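You operate a simulated robot arm through the tools that you are given. There is no shell and no other tool. Be economical: measure what you need, move in short steps, check, and stop when the job is done.

You are at the controls of a simulated robot arm. One attempt, no reset.

Task
Take the green pin from the pin bin and leave it on top of the cables carton. Fetch the black weight from the orange square and set it on top of the purple weight. Put the red strap on the yellow card. Open the green drawer. Any order will do. Set down upright: black weight.

Only the result counts: the job must be done as asked and must still hold three seconds after the hand-in. Knocking over, shifting, dropping, spilling or breaking anything else fails it.

Robot
A 7-joint arm with a fingered hand on a trunk, on a base that drives. Base frame: it is fixed to the floor where the robot stands at the start and does not move with it; the origin is under the middle of the robot, x ahead of it, y to its left, z up. Units: m, degrees, N and s.
With the tool pointing down near the work surface it reaches from about 0.4 to 0.72 m from the robot's upright axis, wherever it stands. Its first joint turns from -166.0 to 166.0 degrees. Places, roughly: black weight [0.5, 2, 0.75]; cables carton [-0.5, -2.5, 1.25]; green drawer [-1.1, 2.1, 0.7]; green pin (5x4x7 cm) [0.6, -0.2, 0.6]; purple weight [0.5, 2, 0.75]; red strap (6x6x4 cm) [0.5, 4.6, 0.7]; yellow card [0.5, 4, 0.75]. Payload 3.4 kg.
The tool frame sits at the grasp point between the pads (the TCP): z along the fingers, y along the line on which they close. The tips reach 0.025 m beyond it. The gripper opens to 0.088 m. The gripper's body begins 0.029 m behind the TCP. The gripper is a hand of 3 fingers: y runs from the thumb to the fingers, the wrist lies at [-0.013, -0.106, -0.174] in the tool frame, and closing takes about 1.5 s.
Orientation is that of the tool frame in the base frame, as a unit quaternion [w, x, y, z]. With the fingers straight down and the wrist toward the robot, the tool's x, y and z point along [0, 1, 0], [1, 0, 0] and [0, 0, -1] of the base frame.

Tools
- The arm moves only by the tool servo_tool. Its argument "plan" is a list of rows, each an object of numbers (a shift or turn left out is 0, a gripper value left out holds the last): "dx", "dy", "dz": the shift along the base's x, y, z in units of 500 mm (1.0 is 500 mm); "wx", "wy", "wz": the turn, a rotation vector about the base's x, y, z in units of 45 degrees (1.0 is 45 degrees). In form: [{"dx": .., "dy": .., "dz": .., "wx": .., "wy": .., "wz": ..}, ...]. A call has 1 to 8 rows; each row is the pose to reach, as a shift and turn from the pose commanded when the call began. "hand" is the finger opening in m, from 0 to 0.088, set as the call begins (left out, the last holds). A call with a number of a shift or a turn outside -1 to 1 is refused whole. Each row takes 0.2 s and may step no farther than 0.05 m and 8.6 degrees from the row before; otherwise, or with a gripper value out of range, the whole call is refused. A pose out of reach is approached as far as the arm can. The call stops where the force on the tool passes 40 N (or 10 N more than at its start, if that is more) or the arm is blocked; 0.2 s more then pass. The fingers move at their own pace (about 0.072 m/s each) and stop on an object; they squeeze with about 33 N. The grip force told is the motor's: it shows also when the fingers shut on nothing. Time passes only in rows, and 0.2 s behind the last, so rows that repeat a pose let the fingers close. It gives the time, the measured TCP pose, the force on the tool (base axes), the opening and the grip force at its end, in the units of the frame above (readings bear some noise), with the torque about the TCP (base axes, N m) and any sound that the robot's microphone picked up.
- Cameras (640 x 400 px; columns grow to the right, rows downward): "scene" is now at [0.0079, 0.1159, 1.3573]; the picture's right is [-0.44, -0.90, 0.00], its down [-0.58, 0.28, -0.76] and it looks along [0.69, -0.33, -0.65] (base axes); focal length 273 px, centre (320, 200). "wrist" rides on the gripper at [0.058, -0.085, -0.099] in the tool frame; the picture's right is [-0.67, 0.35, -0.66], its down [-0.69, -0.63, 0.37] and it looks along [-0.29, 0.69, 0.66] (tool axes); focal length 261 px, centre (320, 200). There is no depth. A picture from a camera that has moved, and an enlarged one, comes with that camera's place and axes in the base frame and with its lens. The place of the scene camera against the robot may be out by one fixed shift of up to 0.018 m in any direction.
- camera(camera): a new picture of that camera. No time passes.
- slide_trunk(by): slides the trunk up (or, below 0, down) by that many m; the arm and the scene camera ride with it, the base frame stays. It gives what a move gives, with no picture.
- steer(legs): drives the robot by 1 to 6 legs, each [ahead, left, turn to the left] in m, m and degrees, along the robot's own axes; the way and the turn of a leg run together, so that a leg with both is an arc; at most 1.5 m and 180 degrees a leg. The arm and the cameras ride along, it lands a little off, and it stops where it bumps. It gives what a move gives.
- curl_fingers(index, middle, thumb_bend, thumb_turn): sets how far each is bent, from 0 (flat) to 100 (curled in); at 30 the hand is open as for a grip, at 70 the pads meet at the TCP. One left out holds its place. A second passes; each finger stops where it meets its share of the squeeze, and holds until it gets a number again. A gripper value or a shape takes the hand back. It gives what a move gives, with no picture; readings hold the bend of each and the force on the fingers (four entries, about 0 where the hand has none), thumb and palm. thumb_turn goes from beside the hand (0) to across from the fingers (100), as for a grip.
- set_grasp(shape): the hand has 3 fingers and takes this shape, open, in about a second: jaw (thumb against the fingers, like two jaws); tri (thumb and two fingers); tip (a fingertip pinch); poke (one finger out to press); point (the index stretched); flat (the hand flat); cup (the hand cupped); fist (a fist). The gripper value then closes the fingers along that shape, each until it touches; the sizes above hold for jaw. It gives what a move gives, with no picture.
- turn_head(pan, tilt): turns the head with the scene camera to pan (to the left, within 155 degrees either way) and tilt (down, from -29 to 69), counted from straight ahead of the robot. It gives what a move gives.
- enlarge(camera, box): a new picture of the part [left, top, right, bottom] of that camera's present view, enlarged. No time passes.
- finish_job(): hands the job in; it is judged then, once.

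Work in short steps. Places have to be worked out from the pictures, the camera data and where the tool is seen: move nearer, look again, correct. Check each grasp and each placing, and mend what went wrong. You have 165 turns and 128 pictures in all, those below and enlarged ones among them. Open the gripper and draw the arm clear of the work before you hand the job in, unless the task says otherwise; then end with one line.

The tools are called after "Request:" as name(argument=value, ...) on one line, values as JSON. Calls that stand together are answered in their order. servo_tool: Moves the arm, as the interface text tells. Its arguments: {"type":"object","properties":{"plan":{"type":"array"},"hand":{"type":"number"}},"required":["plan"]} The other tools are called the same way: slide_trunk (by) slides the trunk up or down; set_grasp (shape) gives the hand a shape; curl_fingers (index, middle, thumb_bend, thumb_turn) moves the fingers one by one; steer (legs) drives the base; turn_head (pan, tilt) turns the head that bears the scene camera; camera (camera) takes a picture; enlarge (camera, box) takes an enlarged picture of a part of a camera's view; finish_job () hands the job in.

At the start:

```text
t: 0.0
ee_pos: [0.3861, -0.2614, 0.8992]
tcp_rot: [0.0, 0.707, 0.707, 0.0]
ft_force: [-0.2, 0.1, 0.2]
wrist_torque: [-0.02, -0.02, -0.02]
grip_width: 0.0875
grip_force: 0.0
shape: jaw
bend: [30.0, 30.0, 30.0, 98.0]
finger forces: [0.1, 0.0, 0.0, 0.0, 0.0, 0.0]
trunk travel left (down, up): [-0.375, 0.215]
robot x, y, heading: [0.002, 0.0026, 0.0]
head pan, tilt: [-25.8, 40.3]
```

scene: 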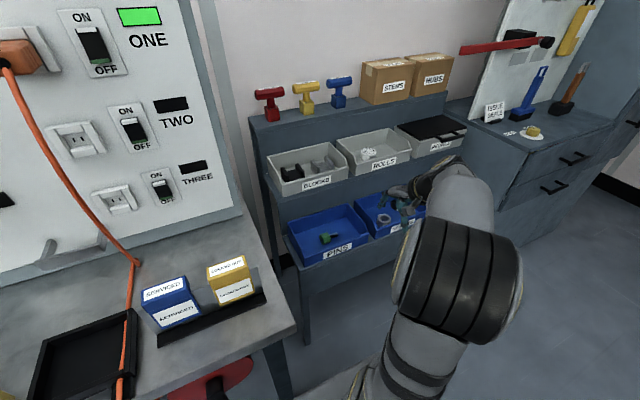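
wrist: 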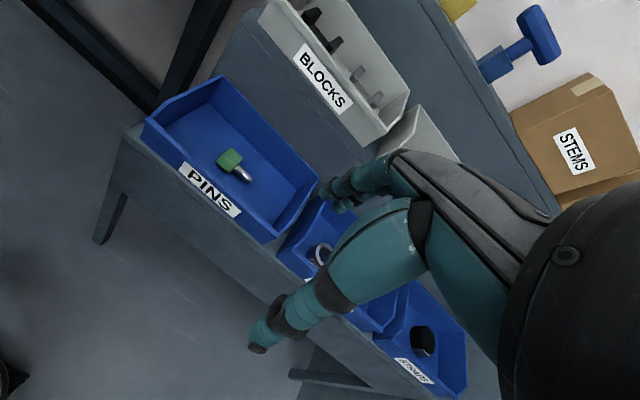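

I'll take a closer look at the green pin in both cameras first, since rough estimates put it near (0.61,-0.195,0.6).

Request:
enlarge(camera="wrist", box=[130, 60, 330, 250])

Request:
enlarge(camera="scene", box=[260, 130, 440, 280])

```text
2.11 times, centred on (230, 155) of wrist
camera zoom: at [0.2999, -0.2035, 0.998], right [0.35, -0.67, 0.66], down [-0.63, -0.69, -0.37], along [0.69, -0.29, -0.66], focal length 549 px, centre (510, 295)
```

zoom: 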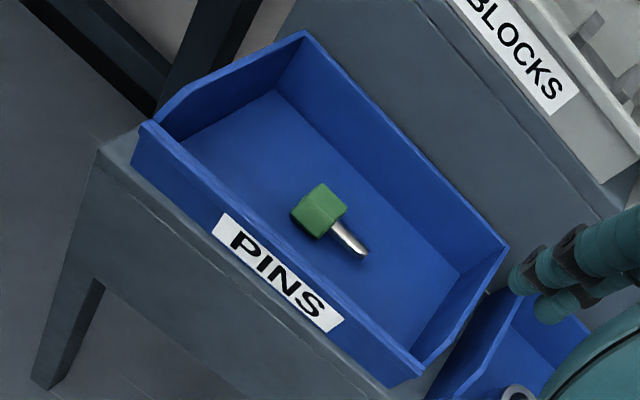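

```text
2.67 times, centred on (350, 205) of scene
camera zoom: at [0.0079, 0.1159, 1.3573], right [-0.44, -0.9, 0.0], down [-0.58, 0.28, -0.76], along [0.69, -0.33, -0.65], focal length 728 px, centre (240, 187)
```

zoom: 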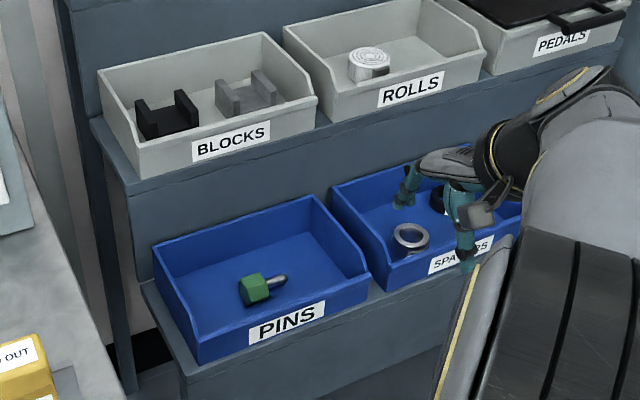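

The pin lies with its shaft pointing roughly toward -y and its head near (0.59,-0.183,~0.63). I move above it with margin from the upper shelf, then look again.

Request:
servo_tool(plan=[{"dx": 0.06, "dy": 0.025, "dz": -0.04}, {"dx": 0.12, "dy": 0.05, "dz": -0.08}, {"dx": 0.18, "dy": 0.08, "dz": -0.12}, {"dx": 0.24, "dy": 0.11, "dz": -0.16}, {"dx": 0.3, "dy": 0.14, "dz": -0.2}, {"dx": 0.36, "dy": 0.155, "dz": -0.24}], hand=0.088)

Request:
camera(camera="wrist")

Request:
camera(camera="scene")

```text
t: 1.4
ee_pos: [0.5656, -0.1841, 0.7773]
tcp_rot: [0.001, 0.707, 0.707, 0.0]
ft_force: [0.3, 0.2, 1.1]
wrist_torque: [0.02, -0.01, -0.02]
grip_width: 0.088
grip_force: 0.0
shape: jaw
bend: [30.0, 30.0, 30.0, 98.0]
finger forces: [0.0, 0.0, 0.0, 0.1, 0.1, 0.0]
trunk travel left (down, up): [-0.375, 0.215]
robot x, y, heading: [-0.0021, -0.0012, -0.0]
head pan, tilt: [-25.8, 40.3]
```

```text
123 pictures are left
camera wrist: at [0.4801, -0.1254, 0.8779], right [0.35, -0.67, 0.66], down [-0.63, -0.69, -0.37], along [0.69, -0.29, -0.66], focal length 261 px, centre (320, 200)
```

wrist: 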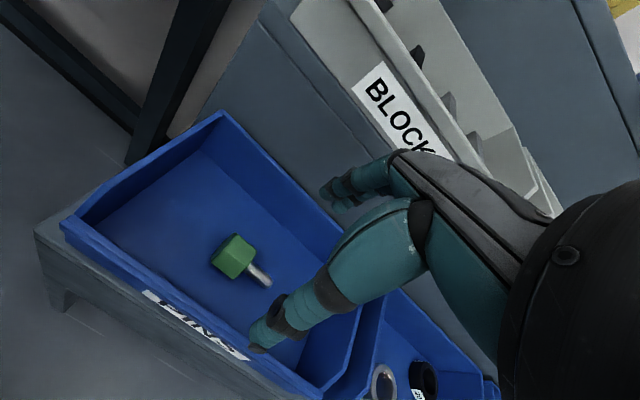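

```text
122 pictures are left
camera scene: at [0.0079, 0.1159, 1.3573], right [-0.44, -0.9, 0.0], down [-0.58, 0.28, -0.76], along [0.69, -0.33, -0.65], focal length 273 px, centre (320, 200)
```

scene: 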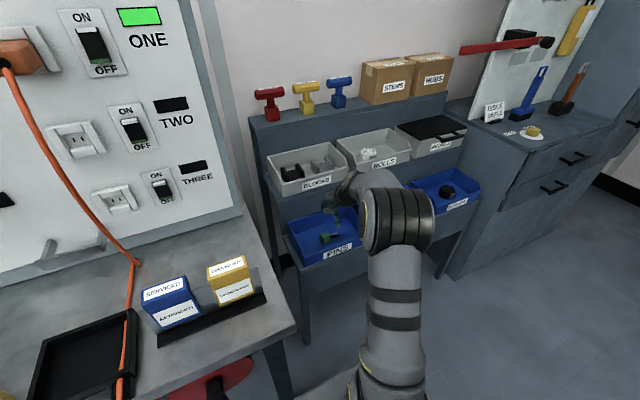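

Triangulating from two wrist views puts the head centre near (0.597,-0.184,0.62). I descend partway with the opening narrowed so the thumb clears the front wall.

Request:
servo_tool(plan=[{"dx": 0.04, "dy": 0.0, "dz": -0.06}, {"dx": 0.063, "dy": 0.0, "dz": -0.12}, {"dx": 0.063, "dy": 0.0, "dz": -0.18}, {"dx": 0.063, "dy": 0.0, "dz": -0.2}], hand=0.075)

Request:
camera(camera="wrist")

Request:
enlarge(camera="scene", box=[260, 150, 420, 280])

```text
t: 2.4
ee_pos: [0.5963, -0.183, 0.6767]
tcp_rot: [0.0, 0.707, 0.707, 0.001]
ft_force: [0.7, -0.3, 0.5]
wrist_torque: [0.01, -0.01, -0.02]
grip_width: 0.0752
grip_force: 0.0
shape: jaw
bend: [28.0, 33.0, 43.0, 98.0]
finger forces: [0.1, 0.0, 0.0, 0.0, 0.1, 0.0]
trunk travel left (down, up): [-0.375, 0.215]
robot x, y, heading: [-0.0002, -0.0025, 0.0]
head pan, tilt: [-25.8, 40.3]
```

```text
121 pictures are left
camera wrist: at [0.511, -0.1258, 0.7773], right [0.35, -0.67, 0.66], down [-0.63, -0.69, -0.37], along [0.69, -0.28, -0.66], focal length 261 px, centre (320, 200)
```

wrist: 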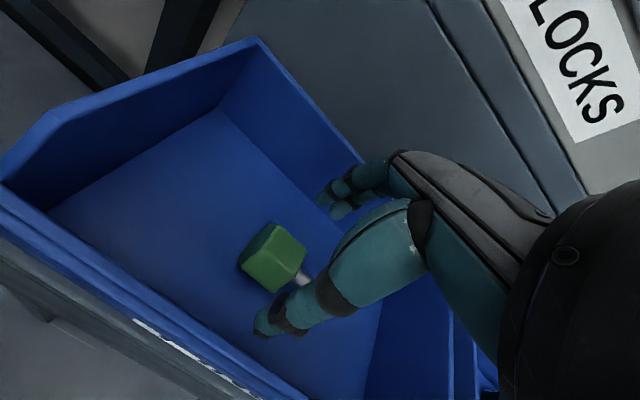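

```text
3.08 times, centred on (340, 215) of scene
camera zoom: at [0.008, 0.1158, 1.3573], right [-0.44, -0.9, 0.0], down [-0.58, 0.28, -0.76], along [0.69, -0.33, -0.65], focal length 840 px, centre (258, 154)
```

zoom: 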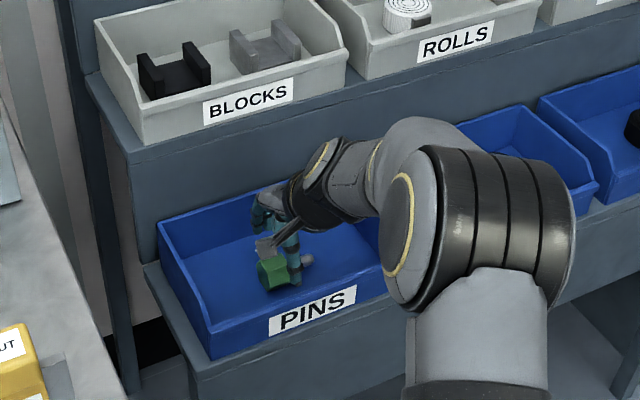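

The head still computes to (0.60,-0.184,0.62), right below the TCP. I descend the last 4.5 cm.

Request:
servo_tool(plan=[{"dx": 0.004, "dz": -0.03}, {"dx": 0.006, "dz": -0.06}, {"dx": 0.006, "dz": -0.086}])

Request:
camera(camera="wrist")

```text
t: 3.2
ee_pos: [0.5992, -0.1834, 0.635]
tcp_rot: [0.001, 0.707, 0.707, 0.0]
ft_force: [-0.2, -0.2, -0.7]
wrist_torque: [0.0, 0.01, 0.0]
grip_width: 0.0753
grip_force: 0.0
shape: jaw
bend: [28.0, 33.0, 43.0, 98.0]
finger forces: [0.1, 0.0, 0.0, 0.1, 0.0, 0.1]
trunk travel left (down, up): [-0.375, 0.215]
robot x, y, heading: [-0.0014, -0.0006, -0.3]
head pan, tilt: [-25.8, 40.3]
```

```text
119 pictures are left
camera wrist: at [0.5139, -0.1261, 0.7346], right [0.35, -0.67, 0.66], down [-0.63, -0.69, -0.37], along [0.69, -0.29, -0.66], focal length 261 px, centre (320, 200)
```

wrist: 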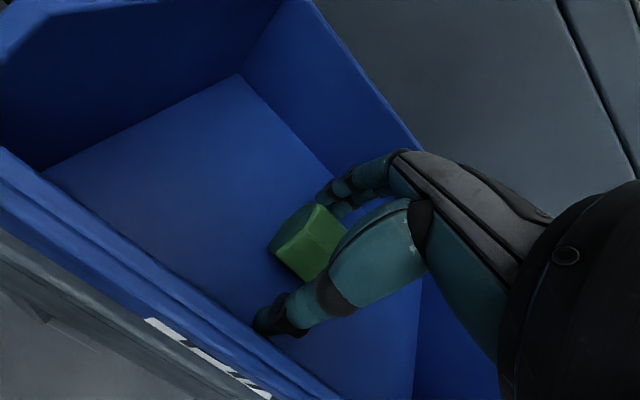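

The head sits between thumb and fingers. I close on it.

Request:
servo_tool(plan=[{"dz": 0}, {"dz": 0}, {"dz": 0}, {"dz": 0}, {"dz": 0}, {"dz": 0}, {"dz": 0}], hand=0.0)

Request:
camera(camera="wrist")

```text
t: 4.8
ee_pos: [0.599, -0.1831, 0.6346]
tcp_rot: [0.0, 0.707, 0.707, 0.001]
ft_force: [-0.1, -0.3, -0.4]
wrist_torque: [0.01, -0.01, -0.01]
grip_width: 0.029
grip_force: 33.0
shape: jaw
bend: [75.0, 54.0, 76.0, 100.0]
finger forces: [17.5, 8.7, 0.1, 0.1, 26.2, 0.0]
trunk travel left (down, up): [-0.375, 0.215]
robot x, y, heading: [0.0002, 0.0006, -0.1]
head pan, tilt: [-25.8, 40.3]
```

```text
118 pictures are left
camera wrist: at [0.5139, -0.1262, 0.7347], right [0.35, -0.67, 0.66], down [-0.63, -0.69, -0.37], along [0.69, -0.29, -0.66], focal length 261 px, centre (320, 200)
```

wrist: 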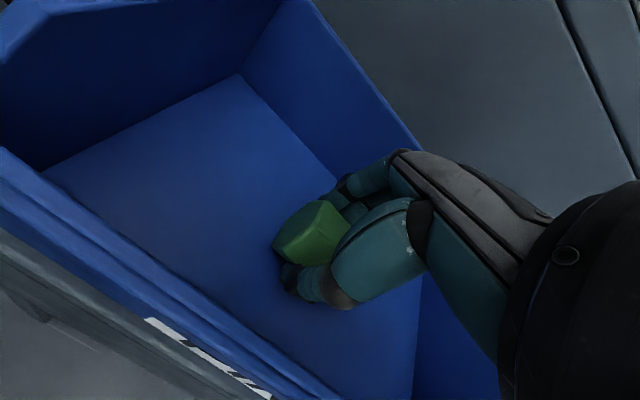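

It is gripped at 0.029 m. I lift it and back out toward the robot.

Request:
servo_tool(plan=[{"dz": 0.05}, {"dz": 0.12}, {"dx": -0.06, "dz": 0.18}, {"dx": -0.14, "dz": 0.23}, {"dx": -0.22, "dz": 0.28}, {"dx": -0.3, "dz": 0.33}, {"dx": -0.36, "dz": 0.4}])

Request:
camera(camera="wrist")

Request:
turn_head(pan=-90, tilt=15)

Request:
camera(camera="scene")

```text
t: 6.4
ee_pos: [0.4192, -0.1843, 0.8356]
tcp_rot: [-0.001, 0.707, 0.707, 0.0]
ft_force: [-0.2, 0.0, -0.9]
wrist_torque: [0.01, 0.0, -0.03]
grip_width: 0.0284
grip_force: 32.9
shape: jaw
bend: [75.0, 54.0, 76.0, 100.0]
finger forces: [18.0, 8.5, 0.0, 0.0, 25.9, 0.0]
trunk travel left (down, up): [-0.375, 0.215]
robot x, y, heading: [-0.0023, 0.0027, 0.3]
head pan, tilt: [-25.8, 40.3]
```

```text
117 pictures are left
camera wrist: at [0.3334, -0.1256, 0.9355], right [0.35, -0.67, 0.66], down [-0.63, -0.69, -0.37], along [0.69, -0.28, -0.66], focal length 261 px, centre (320, 200)
```

wrist: 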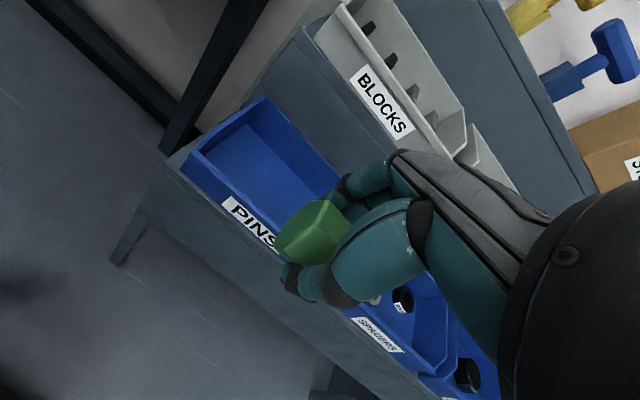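

```text
t: 7.8
ee_pos: [0.4192, -0.184, 0.8342]
tcp_rot: [0.0, 0.707, 0.707, 0.0]
ft_force: [0.7, -0.4, 0.3]
wrist_torque: [0.0, -0.04, -0.03]
grip_width: 0.0284
grip_force: 33.0
shape: jaw
bend: [75.0, 54.0, 76.0, 100.0]
finger forces: [17.9, 8.4, 0.0, 0.1, 26.0, 0.0]
trunk travel left (down, up): [-0.375, 0.215]
robot x, y, heading: [-0.0005, -0.004, -0.2]
head pan, tilt: [-90.0, 15.0]
```

```text
116 pictures are left
camera scene: at [-0.0683, 0.0594, 1.3973], right [-1.0, 0.0, 0.0], down [0.0, 0.26, -0.97], along [0.0, -0.97, -0.26], focal length 273 px, centre (320, 200)
```

scene: 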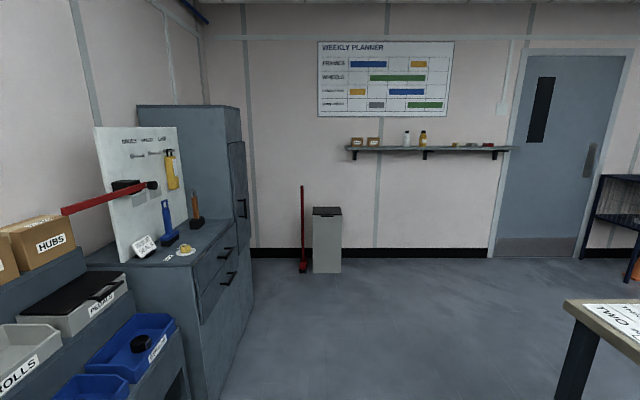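

The pin is held well. The wall shelf carries the cartons; I enlarge it to find the cables carton.

Request:
enlarge(camera="scene", box=[330, 110, 530, 180])

Request:
turn_head(pan=-150, tilt=20)

Request:
camera(camera="scene")

```text
3.20 times, centred on (430, 145) of scene
camera zoom: at [-0.0683, 0.0594, 1.3973], right [-1.0, 0.0, 0.0], down [0.0, 0.26, -0.97], along [0.0, -0.97, -0.26], focal length 874 px, centre (-32, 376)
```

zoom: 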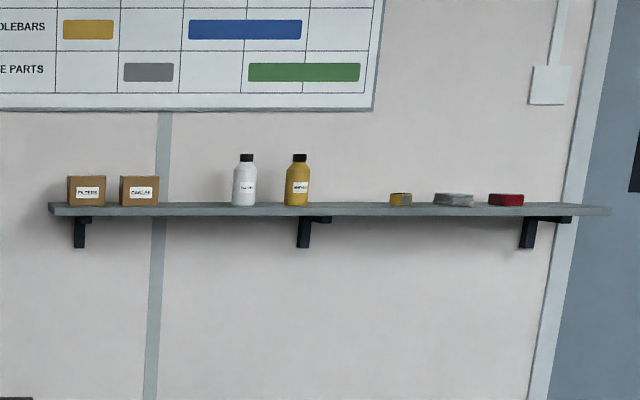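

```text
t: 9.1
ee_pos: [0.4189, -0.1835, 0.8347]
tcp_rot: [0.0, 0.707, 0.707, 0.0]
ft_force: [-0.4, -1.1, -0.9]
wrist_torque: [-0.05, 0.01, 0.0]
grip_width: 0.0282
grip_force: 33.2
shape: jaw
bend: [75.0, 54.0, 76.0, 100.0]
finger forces: [18.0, 8.4, 0.0, 0.0, 25.8, 0.0]
trunk travel left (down, up): [-0.375, 0.215]
robot x, y, heading: [0.004, 0.0056, -0.1]
head pan, tilt: [-150.0, 20.0]
```

```text
114 pictures are left
camera scene: at [-0.149, 0.1062, 1.3892], right [-0.5, 0.87, 0.0], down [0.3, 0.17, -0.94], along [-0.81, -0.47, -0.34], focal length 273 px, centre (320, 200)
```

scene: 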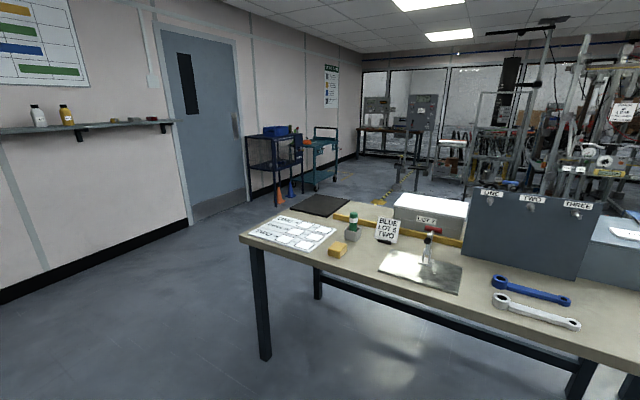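

The cables carton is the right one of the two, near (-0.555,-2.5), top about 1.30. I back away from the rack, turn right 90° and drive toward the shelf.

Request:
steer(legs=[[-0.3, 0, 0], [0, 0, -90], [1.3, -0.25, 0]])

Request:
turn_head(pan=0, tilt=20)

Request:
camera(camera="scene")

```text
t: 21.2
ee_pos: [-0.7314, -1.7252, 0.8354]
tcp_rot: [-0.001, 1.0, 0.003, 0.0]
ft_force: [-1.4, 0.5, 0.1]
wrist_torque: [0.02, -0.01, 0.0]
grip_width: 0.0281
grip_force: 32.7
shape: jaw
bend: [75.0, 54.0, 76.0, 100.0]
finger forces: [17.8, 8.2, 0.0, 0.0, 25.8, 0.1]
trunk travel left (down, up): [-0.375, 0.215]
robot x, y, heading: [-0.5504, -1.3027, -89.5]
head pan, tilt: [-150.0, 20.0]
```

```text
t: 23.5
ee_pos: [-0.733, -1.7246, 0.8353]
tcp_rot: [0.001, 1.0, 0.003, 0.0]
ft_force: [0.9, -1.0, 0.2]
wrist_torque: [0.02, 0.02, 0.0]
grip_width: 0.0281
grip_force: 33.2
shape: jaw
bend: [75.0, 54.0, 76.0, 100.0]
finger forces: [17.7, 8.1, 0.0, 0.1, 25.7, 0.0]
trunk travel left (down, up): [-0.375, 0.215]
robot x, y, heading: [-0.55, -1.3066, -89.8]
head pan, tilt: [0.0, 20.0]
```

```text
113 pictures are left
camera scene: at [-0.4004, -1.3424, 1.3892], right [-1.0, 0.0, 0.0], down [0.0, 0.34, -0.94], along [0.0, -0.94, -0.34], focal length 273 px, centre (320, 200)
```

scene: 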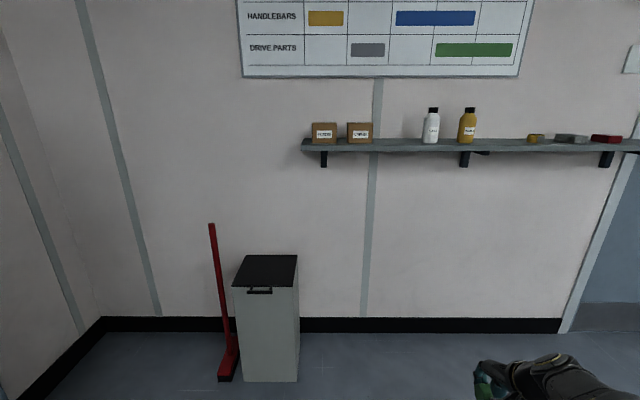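

The carton is consistently at (-0.557,-2.5). I raise the trunk fully and lift the arm before going closer.

Request:
slide_trunk(by=0.215)

Request:
servo_tool(plan=[{"dz": 0.09}, {"dz": 0.18}, {"dz": 0.27}, {"dz": 0.36}, {"dz": 0.45}, {"dz": 0.54}, {"dz": 0.63}, {"dz": 0.7}])

Request:
camera(camera="scene")

```text
t: 25.8
ee_pos: [-0.7324, -1.7249, 1.0497]
tcp_rot: [-0.001, 1.0, 0.004, 0.0]
ft_force: [0.0, 0.2, -0.6]
wrist_torque: [0.0, 0.0, -0.02]
grip_width: 0.0281
grip_force: 32.7
shape: jaw
bend: [75.0, 54.0, 76.0, 100.0]
finger forces: [17.8, 8.1, 0.0, 0.0, 25.7, 0.0]
trunk travel left (down, up): [-0.59, 0.0]
robot x, y, heading: [-0.5517, -1.3029, -89.6]
head pan, tilt: [0.0, 20.0]
```

```text
t: 27.6
ee_pos: [-0.733, -1.7248, 1.399]
tcp_rot: [-0.001, 1.0, 0.002, 0.001]
ft_force: [-0.1, -0.1, 0.2]
wrist_torque: [-0.02, -0.02, 0.01]
grip_width: 0.0271
grip_force: 33.2
shape: jaw
bend: [75.0, 55.0, 76.0, 100.0]
finger forces: [17.4, 7.6, 0.0, 0.0, 25.2, 0.0]
trunk travel left (down, up): [-0.59, 0.0]
robot x, y, heading: [-0.5463, -1.3062, -89.6]
head pan, tilt: [0.0, 20.0]
```

```text
112 pictures are left
camera scene: at [-0.4008, -1.343, 1.6042], right [-1.0, 0.0, 0.0], down [0.0, 0.34, -0.94], along [0.0, -0.94, -0.34], focal length 273 px, centre (320, 200)
```

scene: 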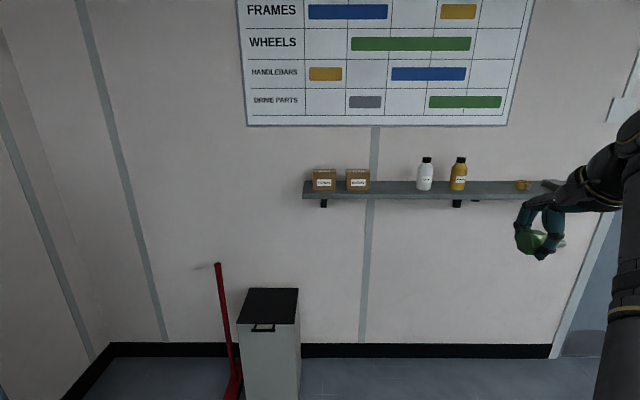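

The arm reaches that height well. I look closer at the carton and shelf to get its top height and depth.

Request:
enlarge(camera="scene", box=[290, 150, 400, 219])

Request:
enlarge(camera="wrist", box=[220, 150, 380, 320])

```text
5.80 times, centred on (345, 184) of scene
camera zoom: at [-0.4008, -1.343, 1.6042], right [-1.0, 0.0, 0.0], down [0.0, 0.34, -0.94], along [0.0, -0.94, -0.34], focal length 1583 px, centre (175, 290)
```

zoom: 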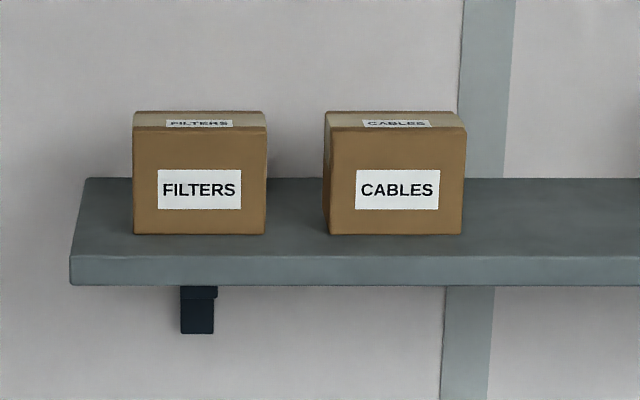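

```text
2.35 times, centred on (300, 235) of wrist
camera zoom: at [-0.6761, -1.6401, 1.5], right [-0.67, -0.35, 0.65], down [-0.69, 0.63, -0.37], along [-0.28, -0.69, -0.66], focal length 613 px, centre (367, 118)
```

zoom: 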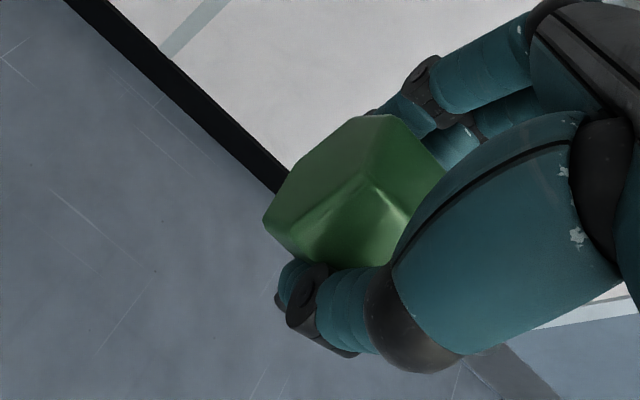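

The carton's top measures about 1.31 high, 10 cm wide, 6-7 cm deep, centre near y≈-2.51. I drive 0.58 m ahead and look from there.

Request:
steer(legs=[[0.58, 0, 0]])

Request:
turn_head(pan=10, tilt=35)

Request:
camera(camera="scene")

Request:
camera(camera="wrist")

```text
t: 30.9
ee_pos: [-0.73, -2.3057, 1.3992]
tcp_rot: [0.0, 1.0, 0.003, 0.0]
ft_force: [0.5, 0.0, -0.8]
wrist_torque: [0.02, 0.0, 0.0]
grip_width: 0.0273
grip_force: 33.1
shape: jaw
bend: [75.0, 55.0, 76.0, 100.0]
finger forces: [17.4, 7.6, 0.1, 0.0, 25.3, 0.0]
trunk travel left (down, up): [-0.59, 0.0]
robot x, y, heading: [-0.5484, -1.8862, -89.5]
head pan, tilt: [0.0, 20.0]
```

```text
t: 31.7
ee_pos: [-0.7316, -2.306, 1.3999]
tcp_rot: [0.0, 1.0, 0.003, -0.001]
ft_force: [0.1, 0.9, -1.2]
wrist_torque: [-0.01, 0.0, -0.01]
grip_width: 0.0273
grip_force: 33.2
shape: jaw
bend: [75.0, 55.0, 76.0, 100.0]
finger forces: [17.4, 7.6, 0.1, 0.0, 25.3, 0.0]
trunk travel left (down, up): [-0.59, 0.0]
robot x, y, heading: [-0.5433, -1.8872, -89.7]
head pan, tilt: [10.0, 35.0]
```

```text
109 pictures are left
camera scene: at [-0.3826, -1.917, 1.5804], right [-0.98, -0.18, 0.0], down [-0.1, 0.56, -0.82], along [0.15, -0.81, -0.57], focal length 273 px, centre (320, 200)
```

scene: 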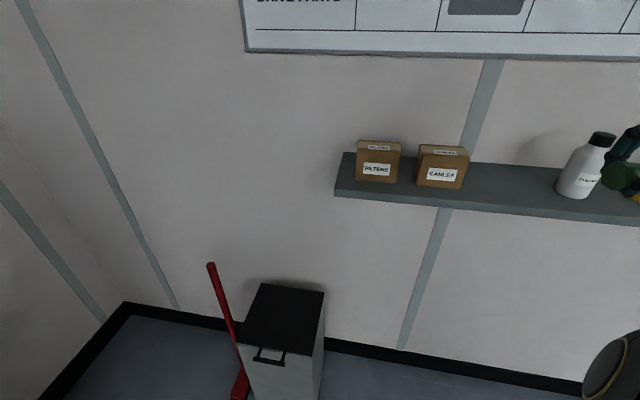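

```text
108 pictures are left
camera wrist: at [-0.6731, -2.2203, 1.5002], right [-0.67, -0.35, 0.66], down [-0.69, 0.63, -0.37], along [-0.28, -0.7, -0.66], focal length 261 px, centre (320, 200)
```

wrist: 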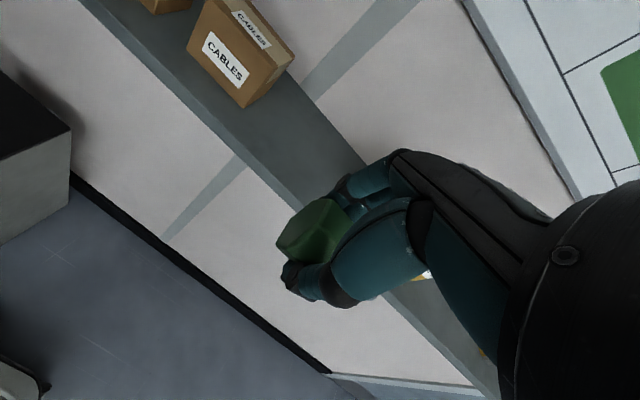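

Carton top label triangulates near (-0.555,-2.545,1.313). I slide the arm sideways in front of the carton and a little up, then check again.

Request:
servo_tool(plan=[{"dx": 0.08, "dz": 0.03}, {"dx": 0.17, "dz": 0.06}, {"dx": 0.26, "dz": 0.06}, {"dx": 0.35, "dz": 0.06}, {"dx": 0.365, "dy": -0.08, "dz": 0.06}, {"dx": 0.365, "dy": -0.17, "dz": 0.06}])

Request:
camera(camera="wrist")

Request:
camera(camera="scene")

```text
t: 33.1
ee_pos: [-0.5613, -2.3725, 1.4174]
tcp_rot: [0.001, 1.0, 0.002, 0.001]
ft_force: [-0.5, 0.2, -1.2]
wrist_torque: [0.03, -0.03, 0.0]
grip_width: 0.0267
grip_force: 32.8
shape: jaw
bend: [75.0, 55.0, 77.0, 100.0]
finger forces: [17.2, 7.6, 0.1, 0.0, 25.4, 0.1]
out of reach, approached as far as the arm can: row 6
trunk travel left (down, up): [-0.59, 0.0]
robot x, y, heading: [-0.5503, -1.8861, -89.7]
head pan, tilt: [10.0, 35.0]
```

```text
107 pictures are left
camera wrist: at [-0.5048, -2.288, 1.5176], right [-0.67, -0.35, 0.66], down [-0.69, 0.63, -0.37], along [-0.28, -0.7, -0.66], focal length 261 px, centre (320, 200)
```

wrist: 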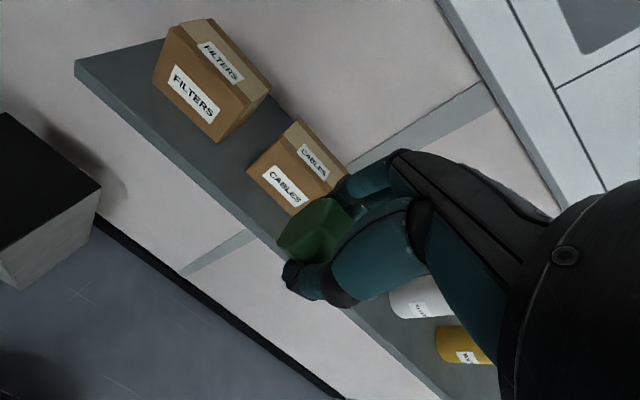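

```text
106 pictures are left
camera scene: at [-0.3839, -1.9154, 1.5805], right [-0.98, -0.18, 0.0], down [-0.1, 0.56, -0.82], along [0.15, -0.81, -0.57], focal length 273 px, centre (320, 200)
```

scene: 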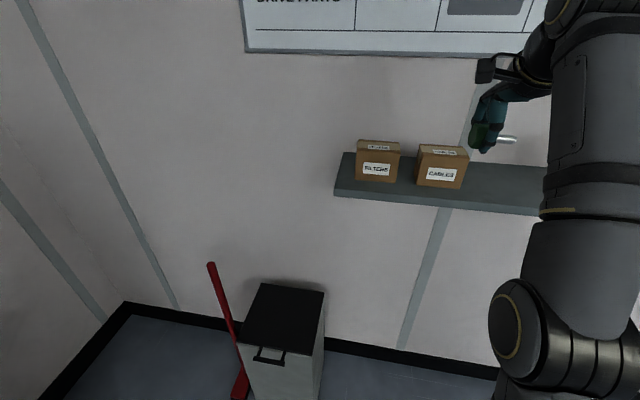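

At this height reach is only ~0.49 m, so I need to be closer. I shift right 0.1 m (to clear the bin) then ahead 0.15 m; the pin stays above everything on the shelf.

Request:
steer(legs=[[0, -0.1, 0], [0.15, 0, 0]])

Request:
camera(camera="scene")

Request:
camera(camera="wrist")

```text
t: 35.2
ee_pos: [-0.6608, -2.5259, 1.4174]
tcp_rot: [-0.001, 1.0, 0.003, -0.001]
ft_force: [0.4, -0.3, -0.4]
wrist_torque: [0.03, -0.02, 0.01]
grip_width: 0.0266
grip_force: 32.9
shape: jaw
bend: [75.0, 55.0, 77.0, 100.0]
finger forces: [17.3, 7.6, 0.1, 0.1, 25.2, 0.1]
trunk travel left (down, up): [-0.59, 0.0]
robot x, y, heading: [-0.649, -2.0349, -89.9]
head pan, tilt: [10.0, 35.0]
```

```text
105 pictures are left
camera scene: at [-0.4818, -2.069, 1.5803], right [-0.98, -0.18, 0.0], down [-0.1, 0.57, -0.82], along [0.15, -0.81, -0.57], focal length 273 px, centre (320, 200)
```

scene: 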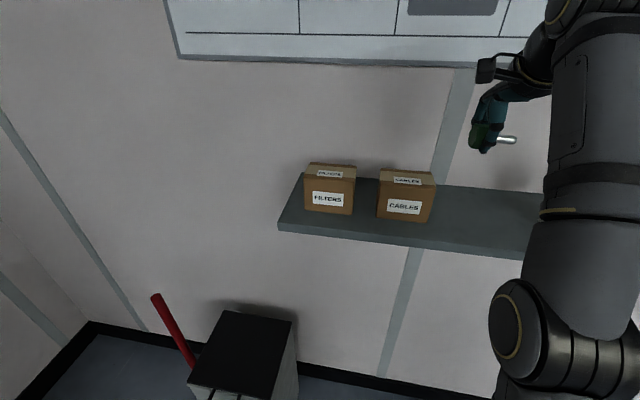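

```text
104 pictures are left
camera wrist: at [-0.6031, -2.4412, 1.5168], right [-0.67, -0.35, 0.66], down [-0.69, 0.63, -0.37], along [-0.28, -0.69, -0.66], focal length 261 px, centre (320, 200)
```

wrist: 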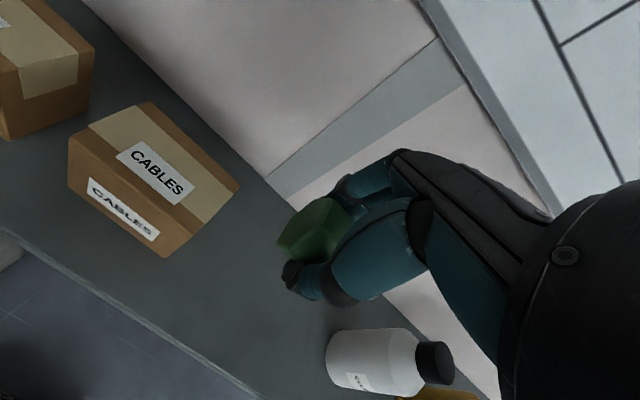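

Carton top measured: x -0.613..-0.512, y -2.592..-2.527, z≈1.31. I pull the arm back a bit, drive 6 cm closer for reach margin.

Request:
servo_tool(plan=[{"dx": 0.08, "dy": 0.06}, {"dx": 0.16, "dy": 0.12}, {"dx": 0.216, "dy": 0.14}])

Request:
steer(legs=[[0.06, 0, 0]])

Request:
camera(camera="wrist")

```text
t: 36.0
ee_pos: [-0.5517, -2.4556, 1.4175]
tcp_rot: [0.0, 1.0, 0.001, -0.001]
ft_force: [0.5, 0.0, -0.9]
wrist_torque: [0.0, -0.01, 0.01]
grip_width: 0.0267
grip_force: 32.8
shape: jaw
bend: [75.0, 55.0, 77.0, 100.0]
finger forces: [17.4, 7.5, 0.1, 0.2, 25.0, 0.0]
trunk travel left (down, up): [-0.59, 0.0]
robot x, y, heading: [-0.6439, -2.0393, -89.8]
head pan, tilt: [10.0, 35.0]
```

```text
t: 37.0
ee_pos: [-0.5511, -2.5175, 1.4172]
tcp_rot: [-0.002, 1.0, 0.003, 0.0]
ft_force: [-0.9, -0.2, 0.1]
wrist_torque: [0.01, 0.02, -0.02]
grip_width: 0.0264
grip_force: 32.8
shape: jaw
bend: [75.0, 55.0, 77.0, 100.0]
finger forces: [17.5, 7.6, 0.0, 0.1, 25.0, 0.0]
trunk travel left (down, up): [-0.59, 0.0]
robot x, y, heading: [-0.6447, -2.0978, -89.8]
head pan, tilt: [10.0, 35.0]
```

```text
103 pictures are left
camera wrist: at [-0.494, -2.4316, 1.5166], right [-0.67, -0.35, 0.66], down [-0.69, 0.63, -0.36], along [-0.28, -0.69, -0.66], focal length 261 px, centre (320, 200)
```

wrist: 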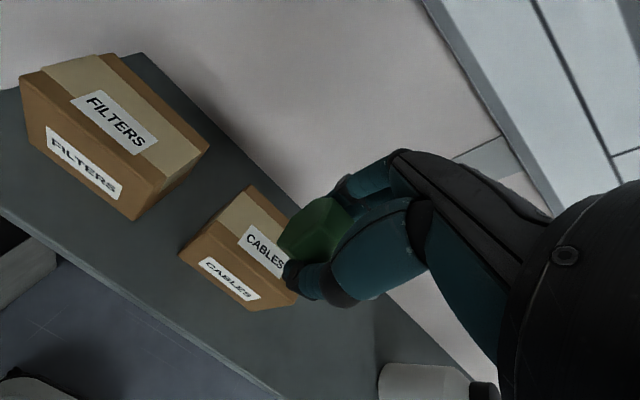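

Consistent. I move over the carton top and lower to TCP z≈1.365.

Request:
servo_tool(plan=[{"dy": -0.035, "dz": -0.02}, {"dx": -0.002, "dy": -0.068, "dz": -0.06}, {"dx": -0.004, "dy": -0.07, "dz": -0.104}])

Request:
enlarge(camera="scene", box=[260, 60, 500, 260])

Request:
camera(camera="wrist")

```text
t: 37.8
ee_pos: [-0.5536, -2.5493, 1.3639]
tcp_rot: [0.0, 1.0, 0.002, 0.0]
ft_force: [0.3, 0.1, -0.5]
wrist_torque: [0.01, 0.03, 0.02]
grip_width: 0.0267
grip_force: 33.0
shape: jaw
bend: [75.0, 56.0, 77.0, 100.0]
finger forces: [17.4, 7.5, 0.0, 0.0, 25.2, 0.0]
trunk travel left (down, up): [-0.59, 0.0]
robot x, y, heading: [-0.6493, -2.0959, -89.5]
head pan, tilt: [10.0, 35.0]
```

```text
2.00 times, centred on (380, 160) of scene
camera zoom: at [-0.4816, -2.127, 1.5803], right [-0.98, -0.18, 0.0], down [-0.1, 0.56, -0.82], along [0.15, -0.81, -0.57], focal length 546 px, centre (200, 280)
```

zoom: 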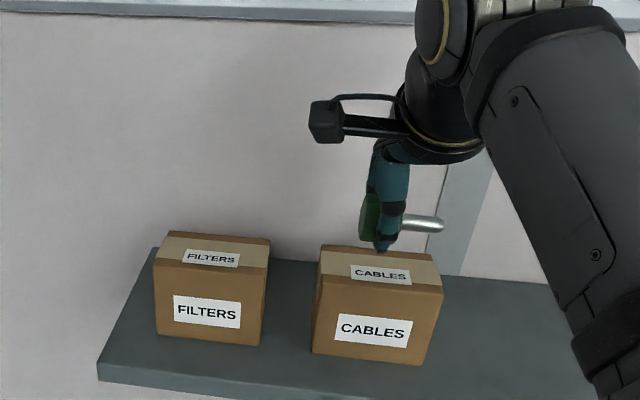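

```text
101 pictures are left
camera wrist: at [-0.4959, -2.4649, 1.4645], right [-0.67, -0.35, 0.66], down [-0.69, 0.63, -0.37], along [-0.28, -0.7, -0.66], focal length 261 px, centre (320, 200)
```

wrist: 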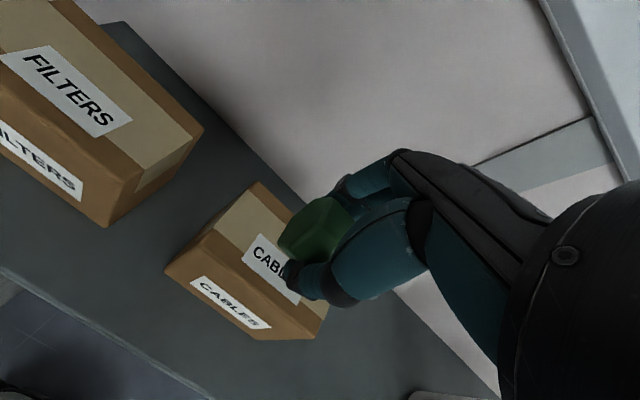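

The head's bottom is about level with the fingertips, and the pin spans from +1.4 cm to -5.6 cm in x about the TCP. I shift +1.3 cm in x and lower gently.

Request:
servo_tool(plan=[{"dx": 0.026, "dy": -0.01, "dz": 0}, {"dx": 0.026, "dy": -0.01, "dz": -0.02}, {"dx": 0.026, "dy": -0.01, "dz": -0.036}, {"dx": 0.026, "dy": -0.01, "dz": -0.044}])

Request:
enlarge(camera="scene", box=[310, 90, 450, 230])

```text
t: 38.8
ee_pos: [-0.5404, -2.5561, 1.3422]
tcp_rot: [-0.001, 1.0, 0.002, -0.001]
ft_force: [0.4, 0.5, -0.1]
wrist_torque: [0.0, 0.01, -0.04]
grip_width: 0.0265
grip_force: 32.8
shape: jaw
bend: [75.0, 56.0, 77.0, 100.0]
finger forces: [17.4, 7.5, 0.0, 0.1, 25.4, 0.0]
trunk travel left (down, up): [-0.59, 0.0]
robot x, y, heading: [-0.6477, -2.0944, -89.7]
head pan, tilt: [10.0, 35.0]
```

```text
2.86 times, centred on (380, 160) of scene
camera zoom: at [-0.4815, -2.1272, 1.5803], right [-0.98, -0.18, 0.0], down [-0.1, 0.56, -0.82], along [0.15, -0.81, -0.57], focal length 780 px, centre (149, 314)
```

zoom: 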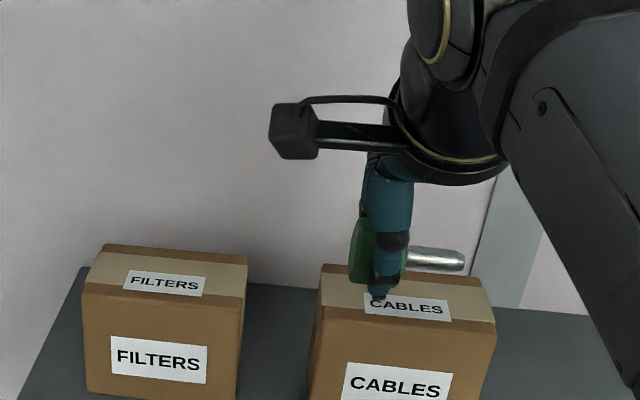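

Still no contact. I lower a few more millimetres, watching the force.

Request:
servo_tool(plan=[{"dz": -0.004}, {"dz": -0.008}, {"dz": -0.008}])

Request:
enlarge(camera="scene", box=[350, 130, 430, 200])

Request:
enlarge(camera="wrist", box=[150, 140, 390, 360])

```text
t: 39.6
ee_pos: [-0.5399, -2.5553, 1.3388]
tcp_rot: [0.0, 1.0, 0.002, -0.001]
ft_force: [0.0, -0.3, -0.7]
wrist_torque: [-0.01, -0.01, 0.02]
grip_width: 0.0264
grip_force: 33.1
shape: jaw
bend: [75.0, 56.0, 77.0, 100.0]
finger forces: [17.4, 7.5, 0.0, 0.1, 25.3, 0.0]
trunk travel left (down, up): [-0.59, 0.0]
robot x, y, heading: [-0.6445, -2.095, -89.7]
head pan, tilt: [10.0, 35.0]
```

```text
5.71 times, centred on (390, 165) of scene
camera zoom: at [-0.4815, -2.1272, 1.5803], right [-0.98, -0.18, 0.0], down [-0.1, 0.56, -0.82], along [0.15, -0.81, -0.57], focal length 1560 px, centre (-80, 400)
```

zoom: 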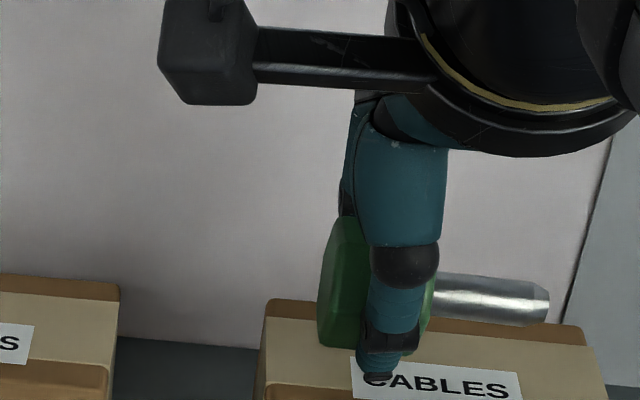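

```text
1.82 times, centred on (270, 250) of wrist
camera zoom: at [-0.483, -2.4701, 1.4391], right [-0.67, -0.35, 0.66], down [-0.69, 0.63, -0.37], along [-0.28, -0.7, -0.66], focal length 474 px, centre (411, 109)
```

zoom: 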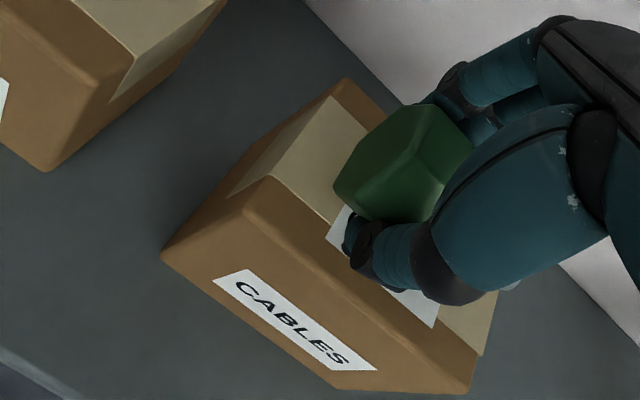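

Nearly touching. I continue in 2 mm steps until contact force shows.

Request:
servo_tool(plan=[{"dz": -0.004}, {"dz": -0.008}, {"dz": -0.012}, {"dz": -0.012}])

Request:
enlarge(camera="scene", box=[350, 130, 430, 200])

```text
t: 40.6
ee_pos: [-0.5397, -2.5553, 1.3335]
tcp_rot: [0.0, 1.0, 0.004, 0.0]
ft_force: [0.1, -0.5, -0.2]
wrist_torque: [-0.02, 0.0, 0.0]
grip_width: 0.0264
grip_force: 33.2
shape: jaw
bend: [75.0, 56.0, 77.0, 100.0]
finger forces: [17.4, 7.5, 0.1, 0.0, 25.4, 0.0]
trunk travel left (down, up): [-0.59, 0.0]
robot x, y, heading: [-0.6482, -2.0952, -89.5]
head pan, tilt: [10.0, 35.0]
```

```text
5.71 times, centred on (390, 165) of scene
camera zoom: at [-0.4815, -2.1272, 1.5803], right [-0.98, -0.18, 0.0], down [-0.1, 0.56, -0.82], along [0.15, -0.81, -0.57], focal length 1560 px, centre (-80, 400)
```

zoom: 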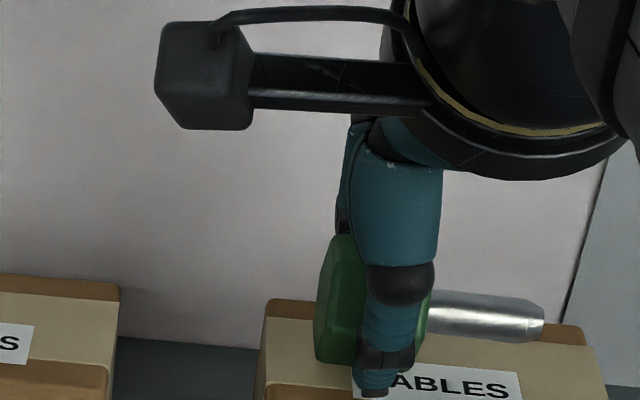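

Still free. Continue down a few more millimetres.

Request:
servo_tool(plan=[{"dz": -0.004}, {"dz": -0.008}, {"dz": -0.012}, {"dz": -0.016}, {"dz": -0.016}])

Request:
enlarge(camera="scene", box=[350, 130, 430, 200])

```text
t: 41.8
ee_pos: [-0.5409, -2.5548, 1.3307]
tcp_rot: [0.008, 1.0, 0.003, 0.002]
ft_force: [0.1, 0.5, 13.3]
wrist_torque: [0.24, -0.06, -0.01]
grip_width: 0.0274
grip_force: 33.5
shape: jaw
bend: [75.0, 55.0, 79.0, 100.0]
finger forces: [18.7, 8.0, 0.1, 0.0, 42.8, 0.0]
trunk travel left (down, up): [-0.59, 0.0]
robot x, y, heading: [-0.6458, -2.0974, -89.6]
head pan, tilt: [10.0, 35.0]
stopped in row 5: the force on the tool passed its limit at 42 N (the readings are from after the stop); the commanded pose is now the measured one
```

```text
5.71 times, centred on (390, 165) of scene
camera zoom: at [-0.4819, -2.1252, 1.5801], right [-0.98, -0.18, 0.0], down [-0.1, 0.56, -0.82], along [0.15, -0.81, -0.57], focal length 1560 px, centre (-80, 400)
```

zoom: 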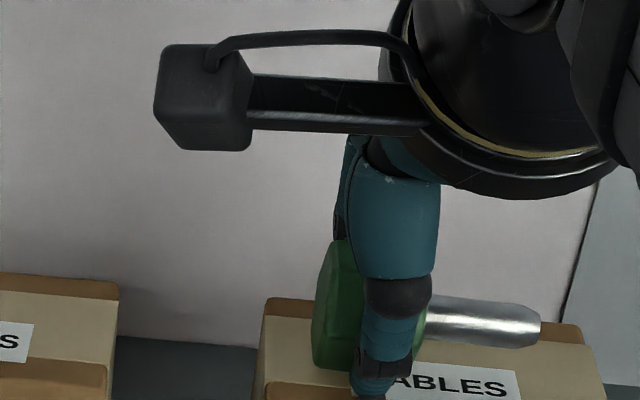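

Contact at TCP z≈1.331. I ease up 2 mm to unload the thumb, then open modestly.

Request:
servo_tool(plan=[{"dz": 0.005}, {"dz": 0.005}])

Request:
servo_tool(plan=[{"dz": 0}, {"dz": 0}, {"dz": 0}, {"dz": 0}], hand=0.06)

Request:
enlarge(camera="scene", box=[310, 90, 450, 230])

Request:
camera(camera="wrist")

```text
t: 42.4
ee_pos: [-0.5407, -2.5554, 1.3296]
tcp_rot: [0.006, 1.0, 0.003, 0.001]
ft_force: [0.9, 1.0, 4.3]
wrist_torque: [0.1, -0.01, 0.01]
grip_width: 0.027
grip_force: 33.1
shape: jaw
bend: [75.0, 55.0, 78.0, 100.0]
finger forces: [17.9, 7.7, 0.1, 0.1, 30.7, 0.1]
trunk travel left (down, up): [-0.59, 0.0]
robot x, y, heading: [-0.6493, -2.0987, -89.6]
head pan, tilt: [10.0, 35.0]
```

```text
t: 43.4
ee_pos: [-0.5392, -2.5544, 1.3302]
tcp_rot: [0.006, 1.0, 0.002, 0.001]
ft_force: [-1.4, 0.6, 2.6]
wrist_torque: [-0.05, 0.03, -0.02]
grip_width: 0.0585
grip_force: 0.1
shape: jaw
bend: [28.0, 38.0, 60.0, 100.0]
finger forces: [0.0, 3.0, 0.0, 0.0, 0.0, 0.0]
trunk travel left (down, up): [-0.59, 0.0]
robot x, y, heading: [-0.6508, -2.097, -89.5]
head pan, tilt: [10.0, 35.0]
```

```text
2.86 times, centred on (380, 160) of scene
camera zoom: at [-0.4817, -2.1266, 1.5803], right [-0.98, -0.18, 0.0], down [-0.1, 0.56, -0.82], along [0.15, -0.81, -0.57], focal length 780 px, centre (149, 314)
```

zoom: 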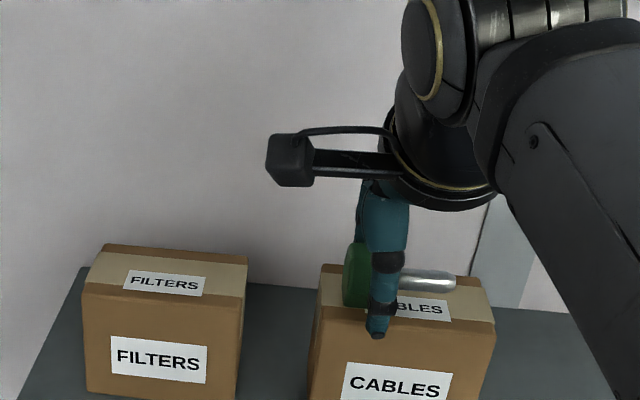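

```text
94 pictures are left
camera wrist: at [-0.4832, -2.469, 1.4295], right [-0.67, -0.34, 0.66], down [-0.69, 0.62, -0.37], along [-0.28, -0.7, -0.65], focal length 261 px, centre (320, 200)
```

wrist: 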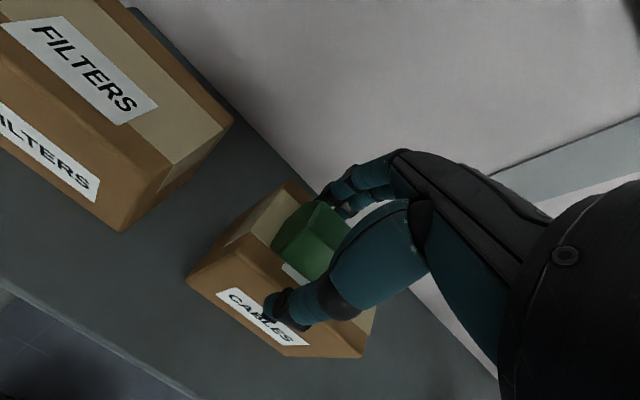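

The pin rests on the carton; the middle finger shows a 3 N touch. I nudge the hand 4 mm toward the wall to free it and check.

Request:
servo_tool(plan=[{"dy": -0.004}, {"dy": -0.008}])

```text
t: 44.0
ee_pos: [-0.54, -2.559, 1.3322]
tcp_rot: [0.005, 1.0, 0.002, 0.001]
ft_force: [0.2, 0.7, 2.5]
wrist_torque: [-0.04, 0.02, 0.04]
grip_width: 0.0589
grip_force: 0.0
shape: jaw
bend: [28.0, 38.0, 60.0, 100.0]
finger forces: [0.0, 1.9, 0.1, 0.0, 0.1, 0.1]
trunk travel left (down, up): [-0.59, 0.0]
robot x, y, heading: [-0.6497, -2.1002, -89.9]
head pan, tilt: [10.0, 35.0]
```

The residual force is mostly vertical (finger tip on the carton top). I lift 1.5 cm and look.

Request:
servo_tool(plan=[{"dz": 0.01}, {"dz": 0.03}])

Request:
enlarge(camera="scene", box=[310, 90, 450, 230])

```text
t: 44.5
ee_pos: [-0.5396, -2.5598, 1.3453]
tcp_rot: [0.006, 1.0, 0.003, 0.001]
ft_force: [-0.8, -0.2, -0.4]
wrist_torque: [0.01, 0.02, -0.04]
grip_width: 0.0596
grip_force: 0.1
shape: jaw
bend: [28.0, 38.0, 60.0, 100.0]
finger forces: [0.0, 0.0, 0.0, 0.0, 0.1, 0.0]
trunk travel left (down, up): [-0.59, 0.0]
robot x, y, heading: [-0.6504, -2.0964, -89.6]
head pan, tilt: [10.0, 35.0]
```

```text
2.86 times, centred on (380, 160) of scene
camera zoom: at [-0.4815, -2.1273, 1.5803], right [-0.98, -0.18, 0.0], down [-0.1, 0.56, -0.82], along [0.15, -0.81, -0.57], focal length 780 px, centre (149, 314)
```

zoom: 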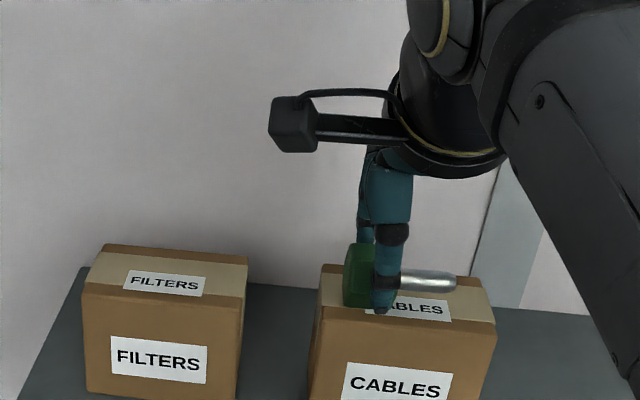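

The pin stays put and the fingers are free. I lift clear to above and then back away.

Request:
servo_tool(plan=[{"dz": 0.05}, {"dz": 0.12}, {"dz": 0.15, "dy": 0.08}, {"dz": 0.15, "dy": 0.17}, {"dz": 0.15, "dy": 0.25}])

Request:
enlarge(camera="scene", box=[290, 90, 470, 240])

```text
t: 45.8
ee_pos: [-0.5405, -2.4332, 1.4205]
tcp_rot: [0.006, 1.0, 0.003, 0.002]
ft_force: [0.4, -0.4, 0.0]
wrist_torque: [0.0, 0.02, -0.02]
grip_width: 0.0598
grip_force: 0.1
shape: jaw
bend: [28.0, 38.0, 60.0, 100.0]
finger forces: [0.0, 0.0, 0.0, 0.0, 0.0, 0.0]
trunk travel left (down, up): [-0.59, 0.0]
robot x, y, heading: [-0.6491, -2.0974, -89.8]
head pan, tilt: [10.0, 35.0]
```

```text
2.67 times, centred on (380, 165) of scene
camera zoom: at [-0.4816, -2.1262, 1.5803], right [-0.98, -0.18, 0.0], down [-0.1, 0.56, -0.82], along [0.15, -0.81, -0.57], focal length 728 px, centre (160, 293)
```

zoom: 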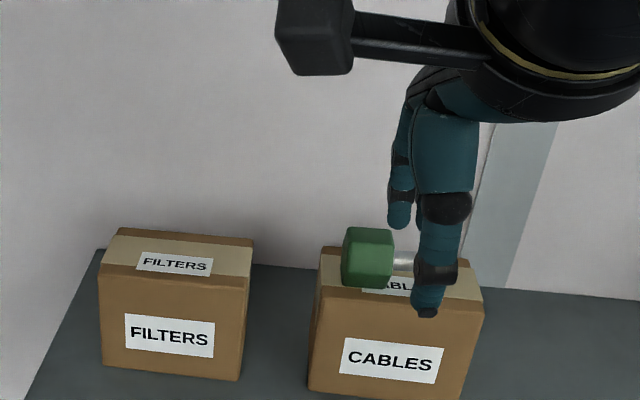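

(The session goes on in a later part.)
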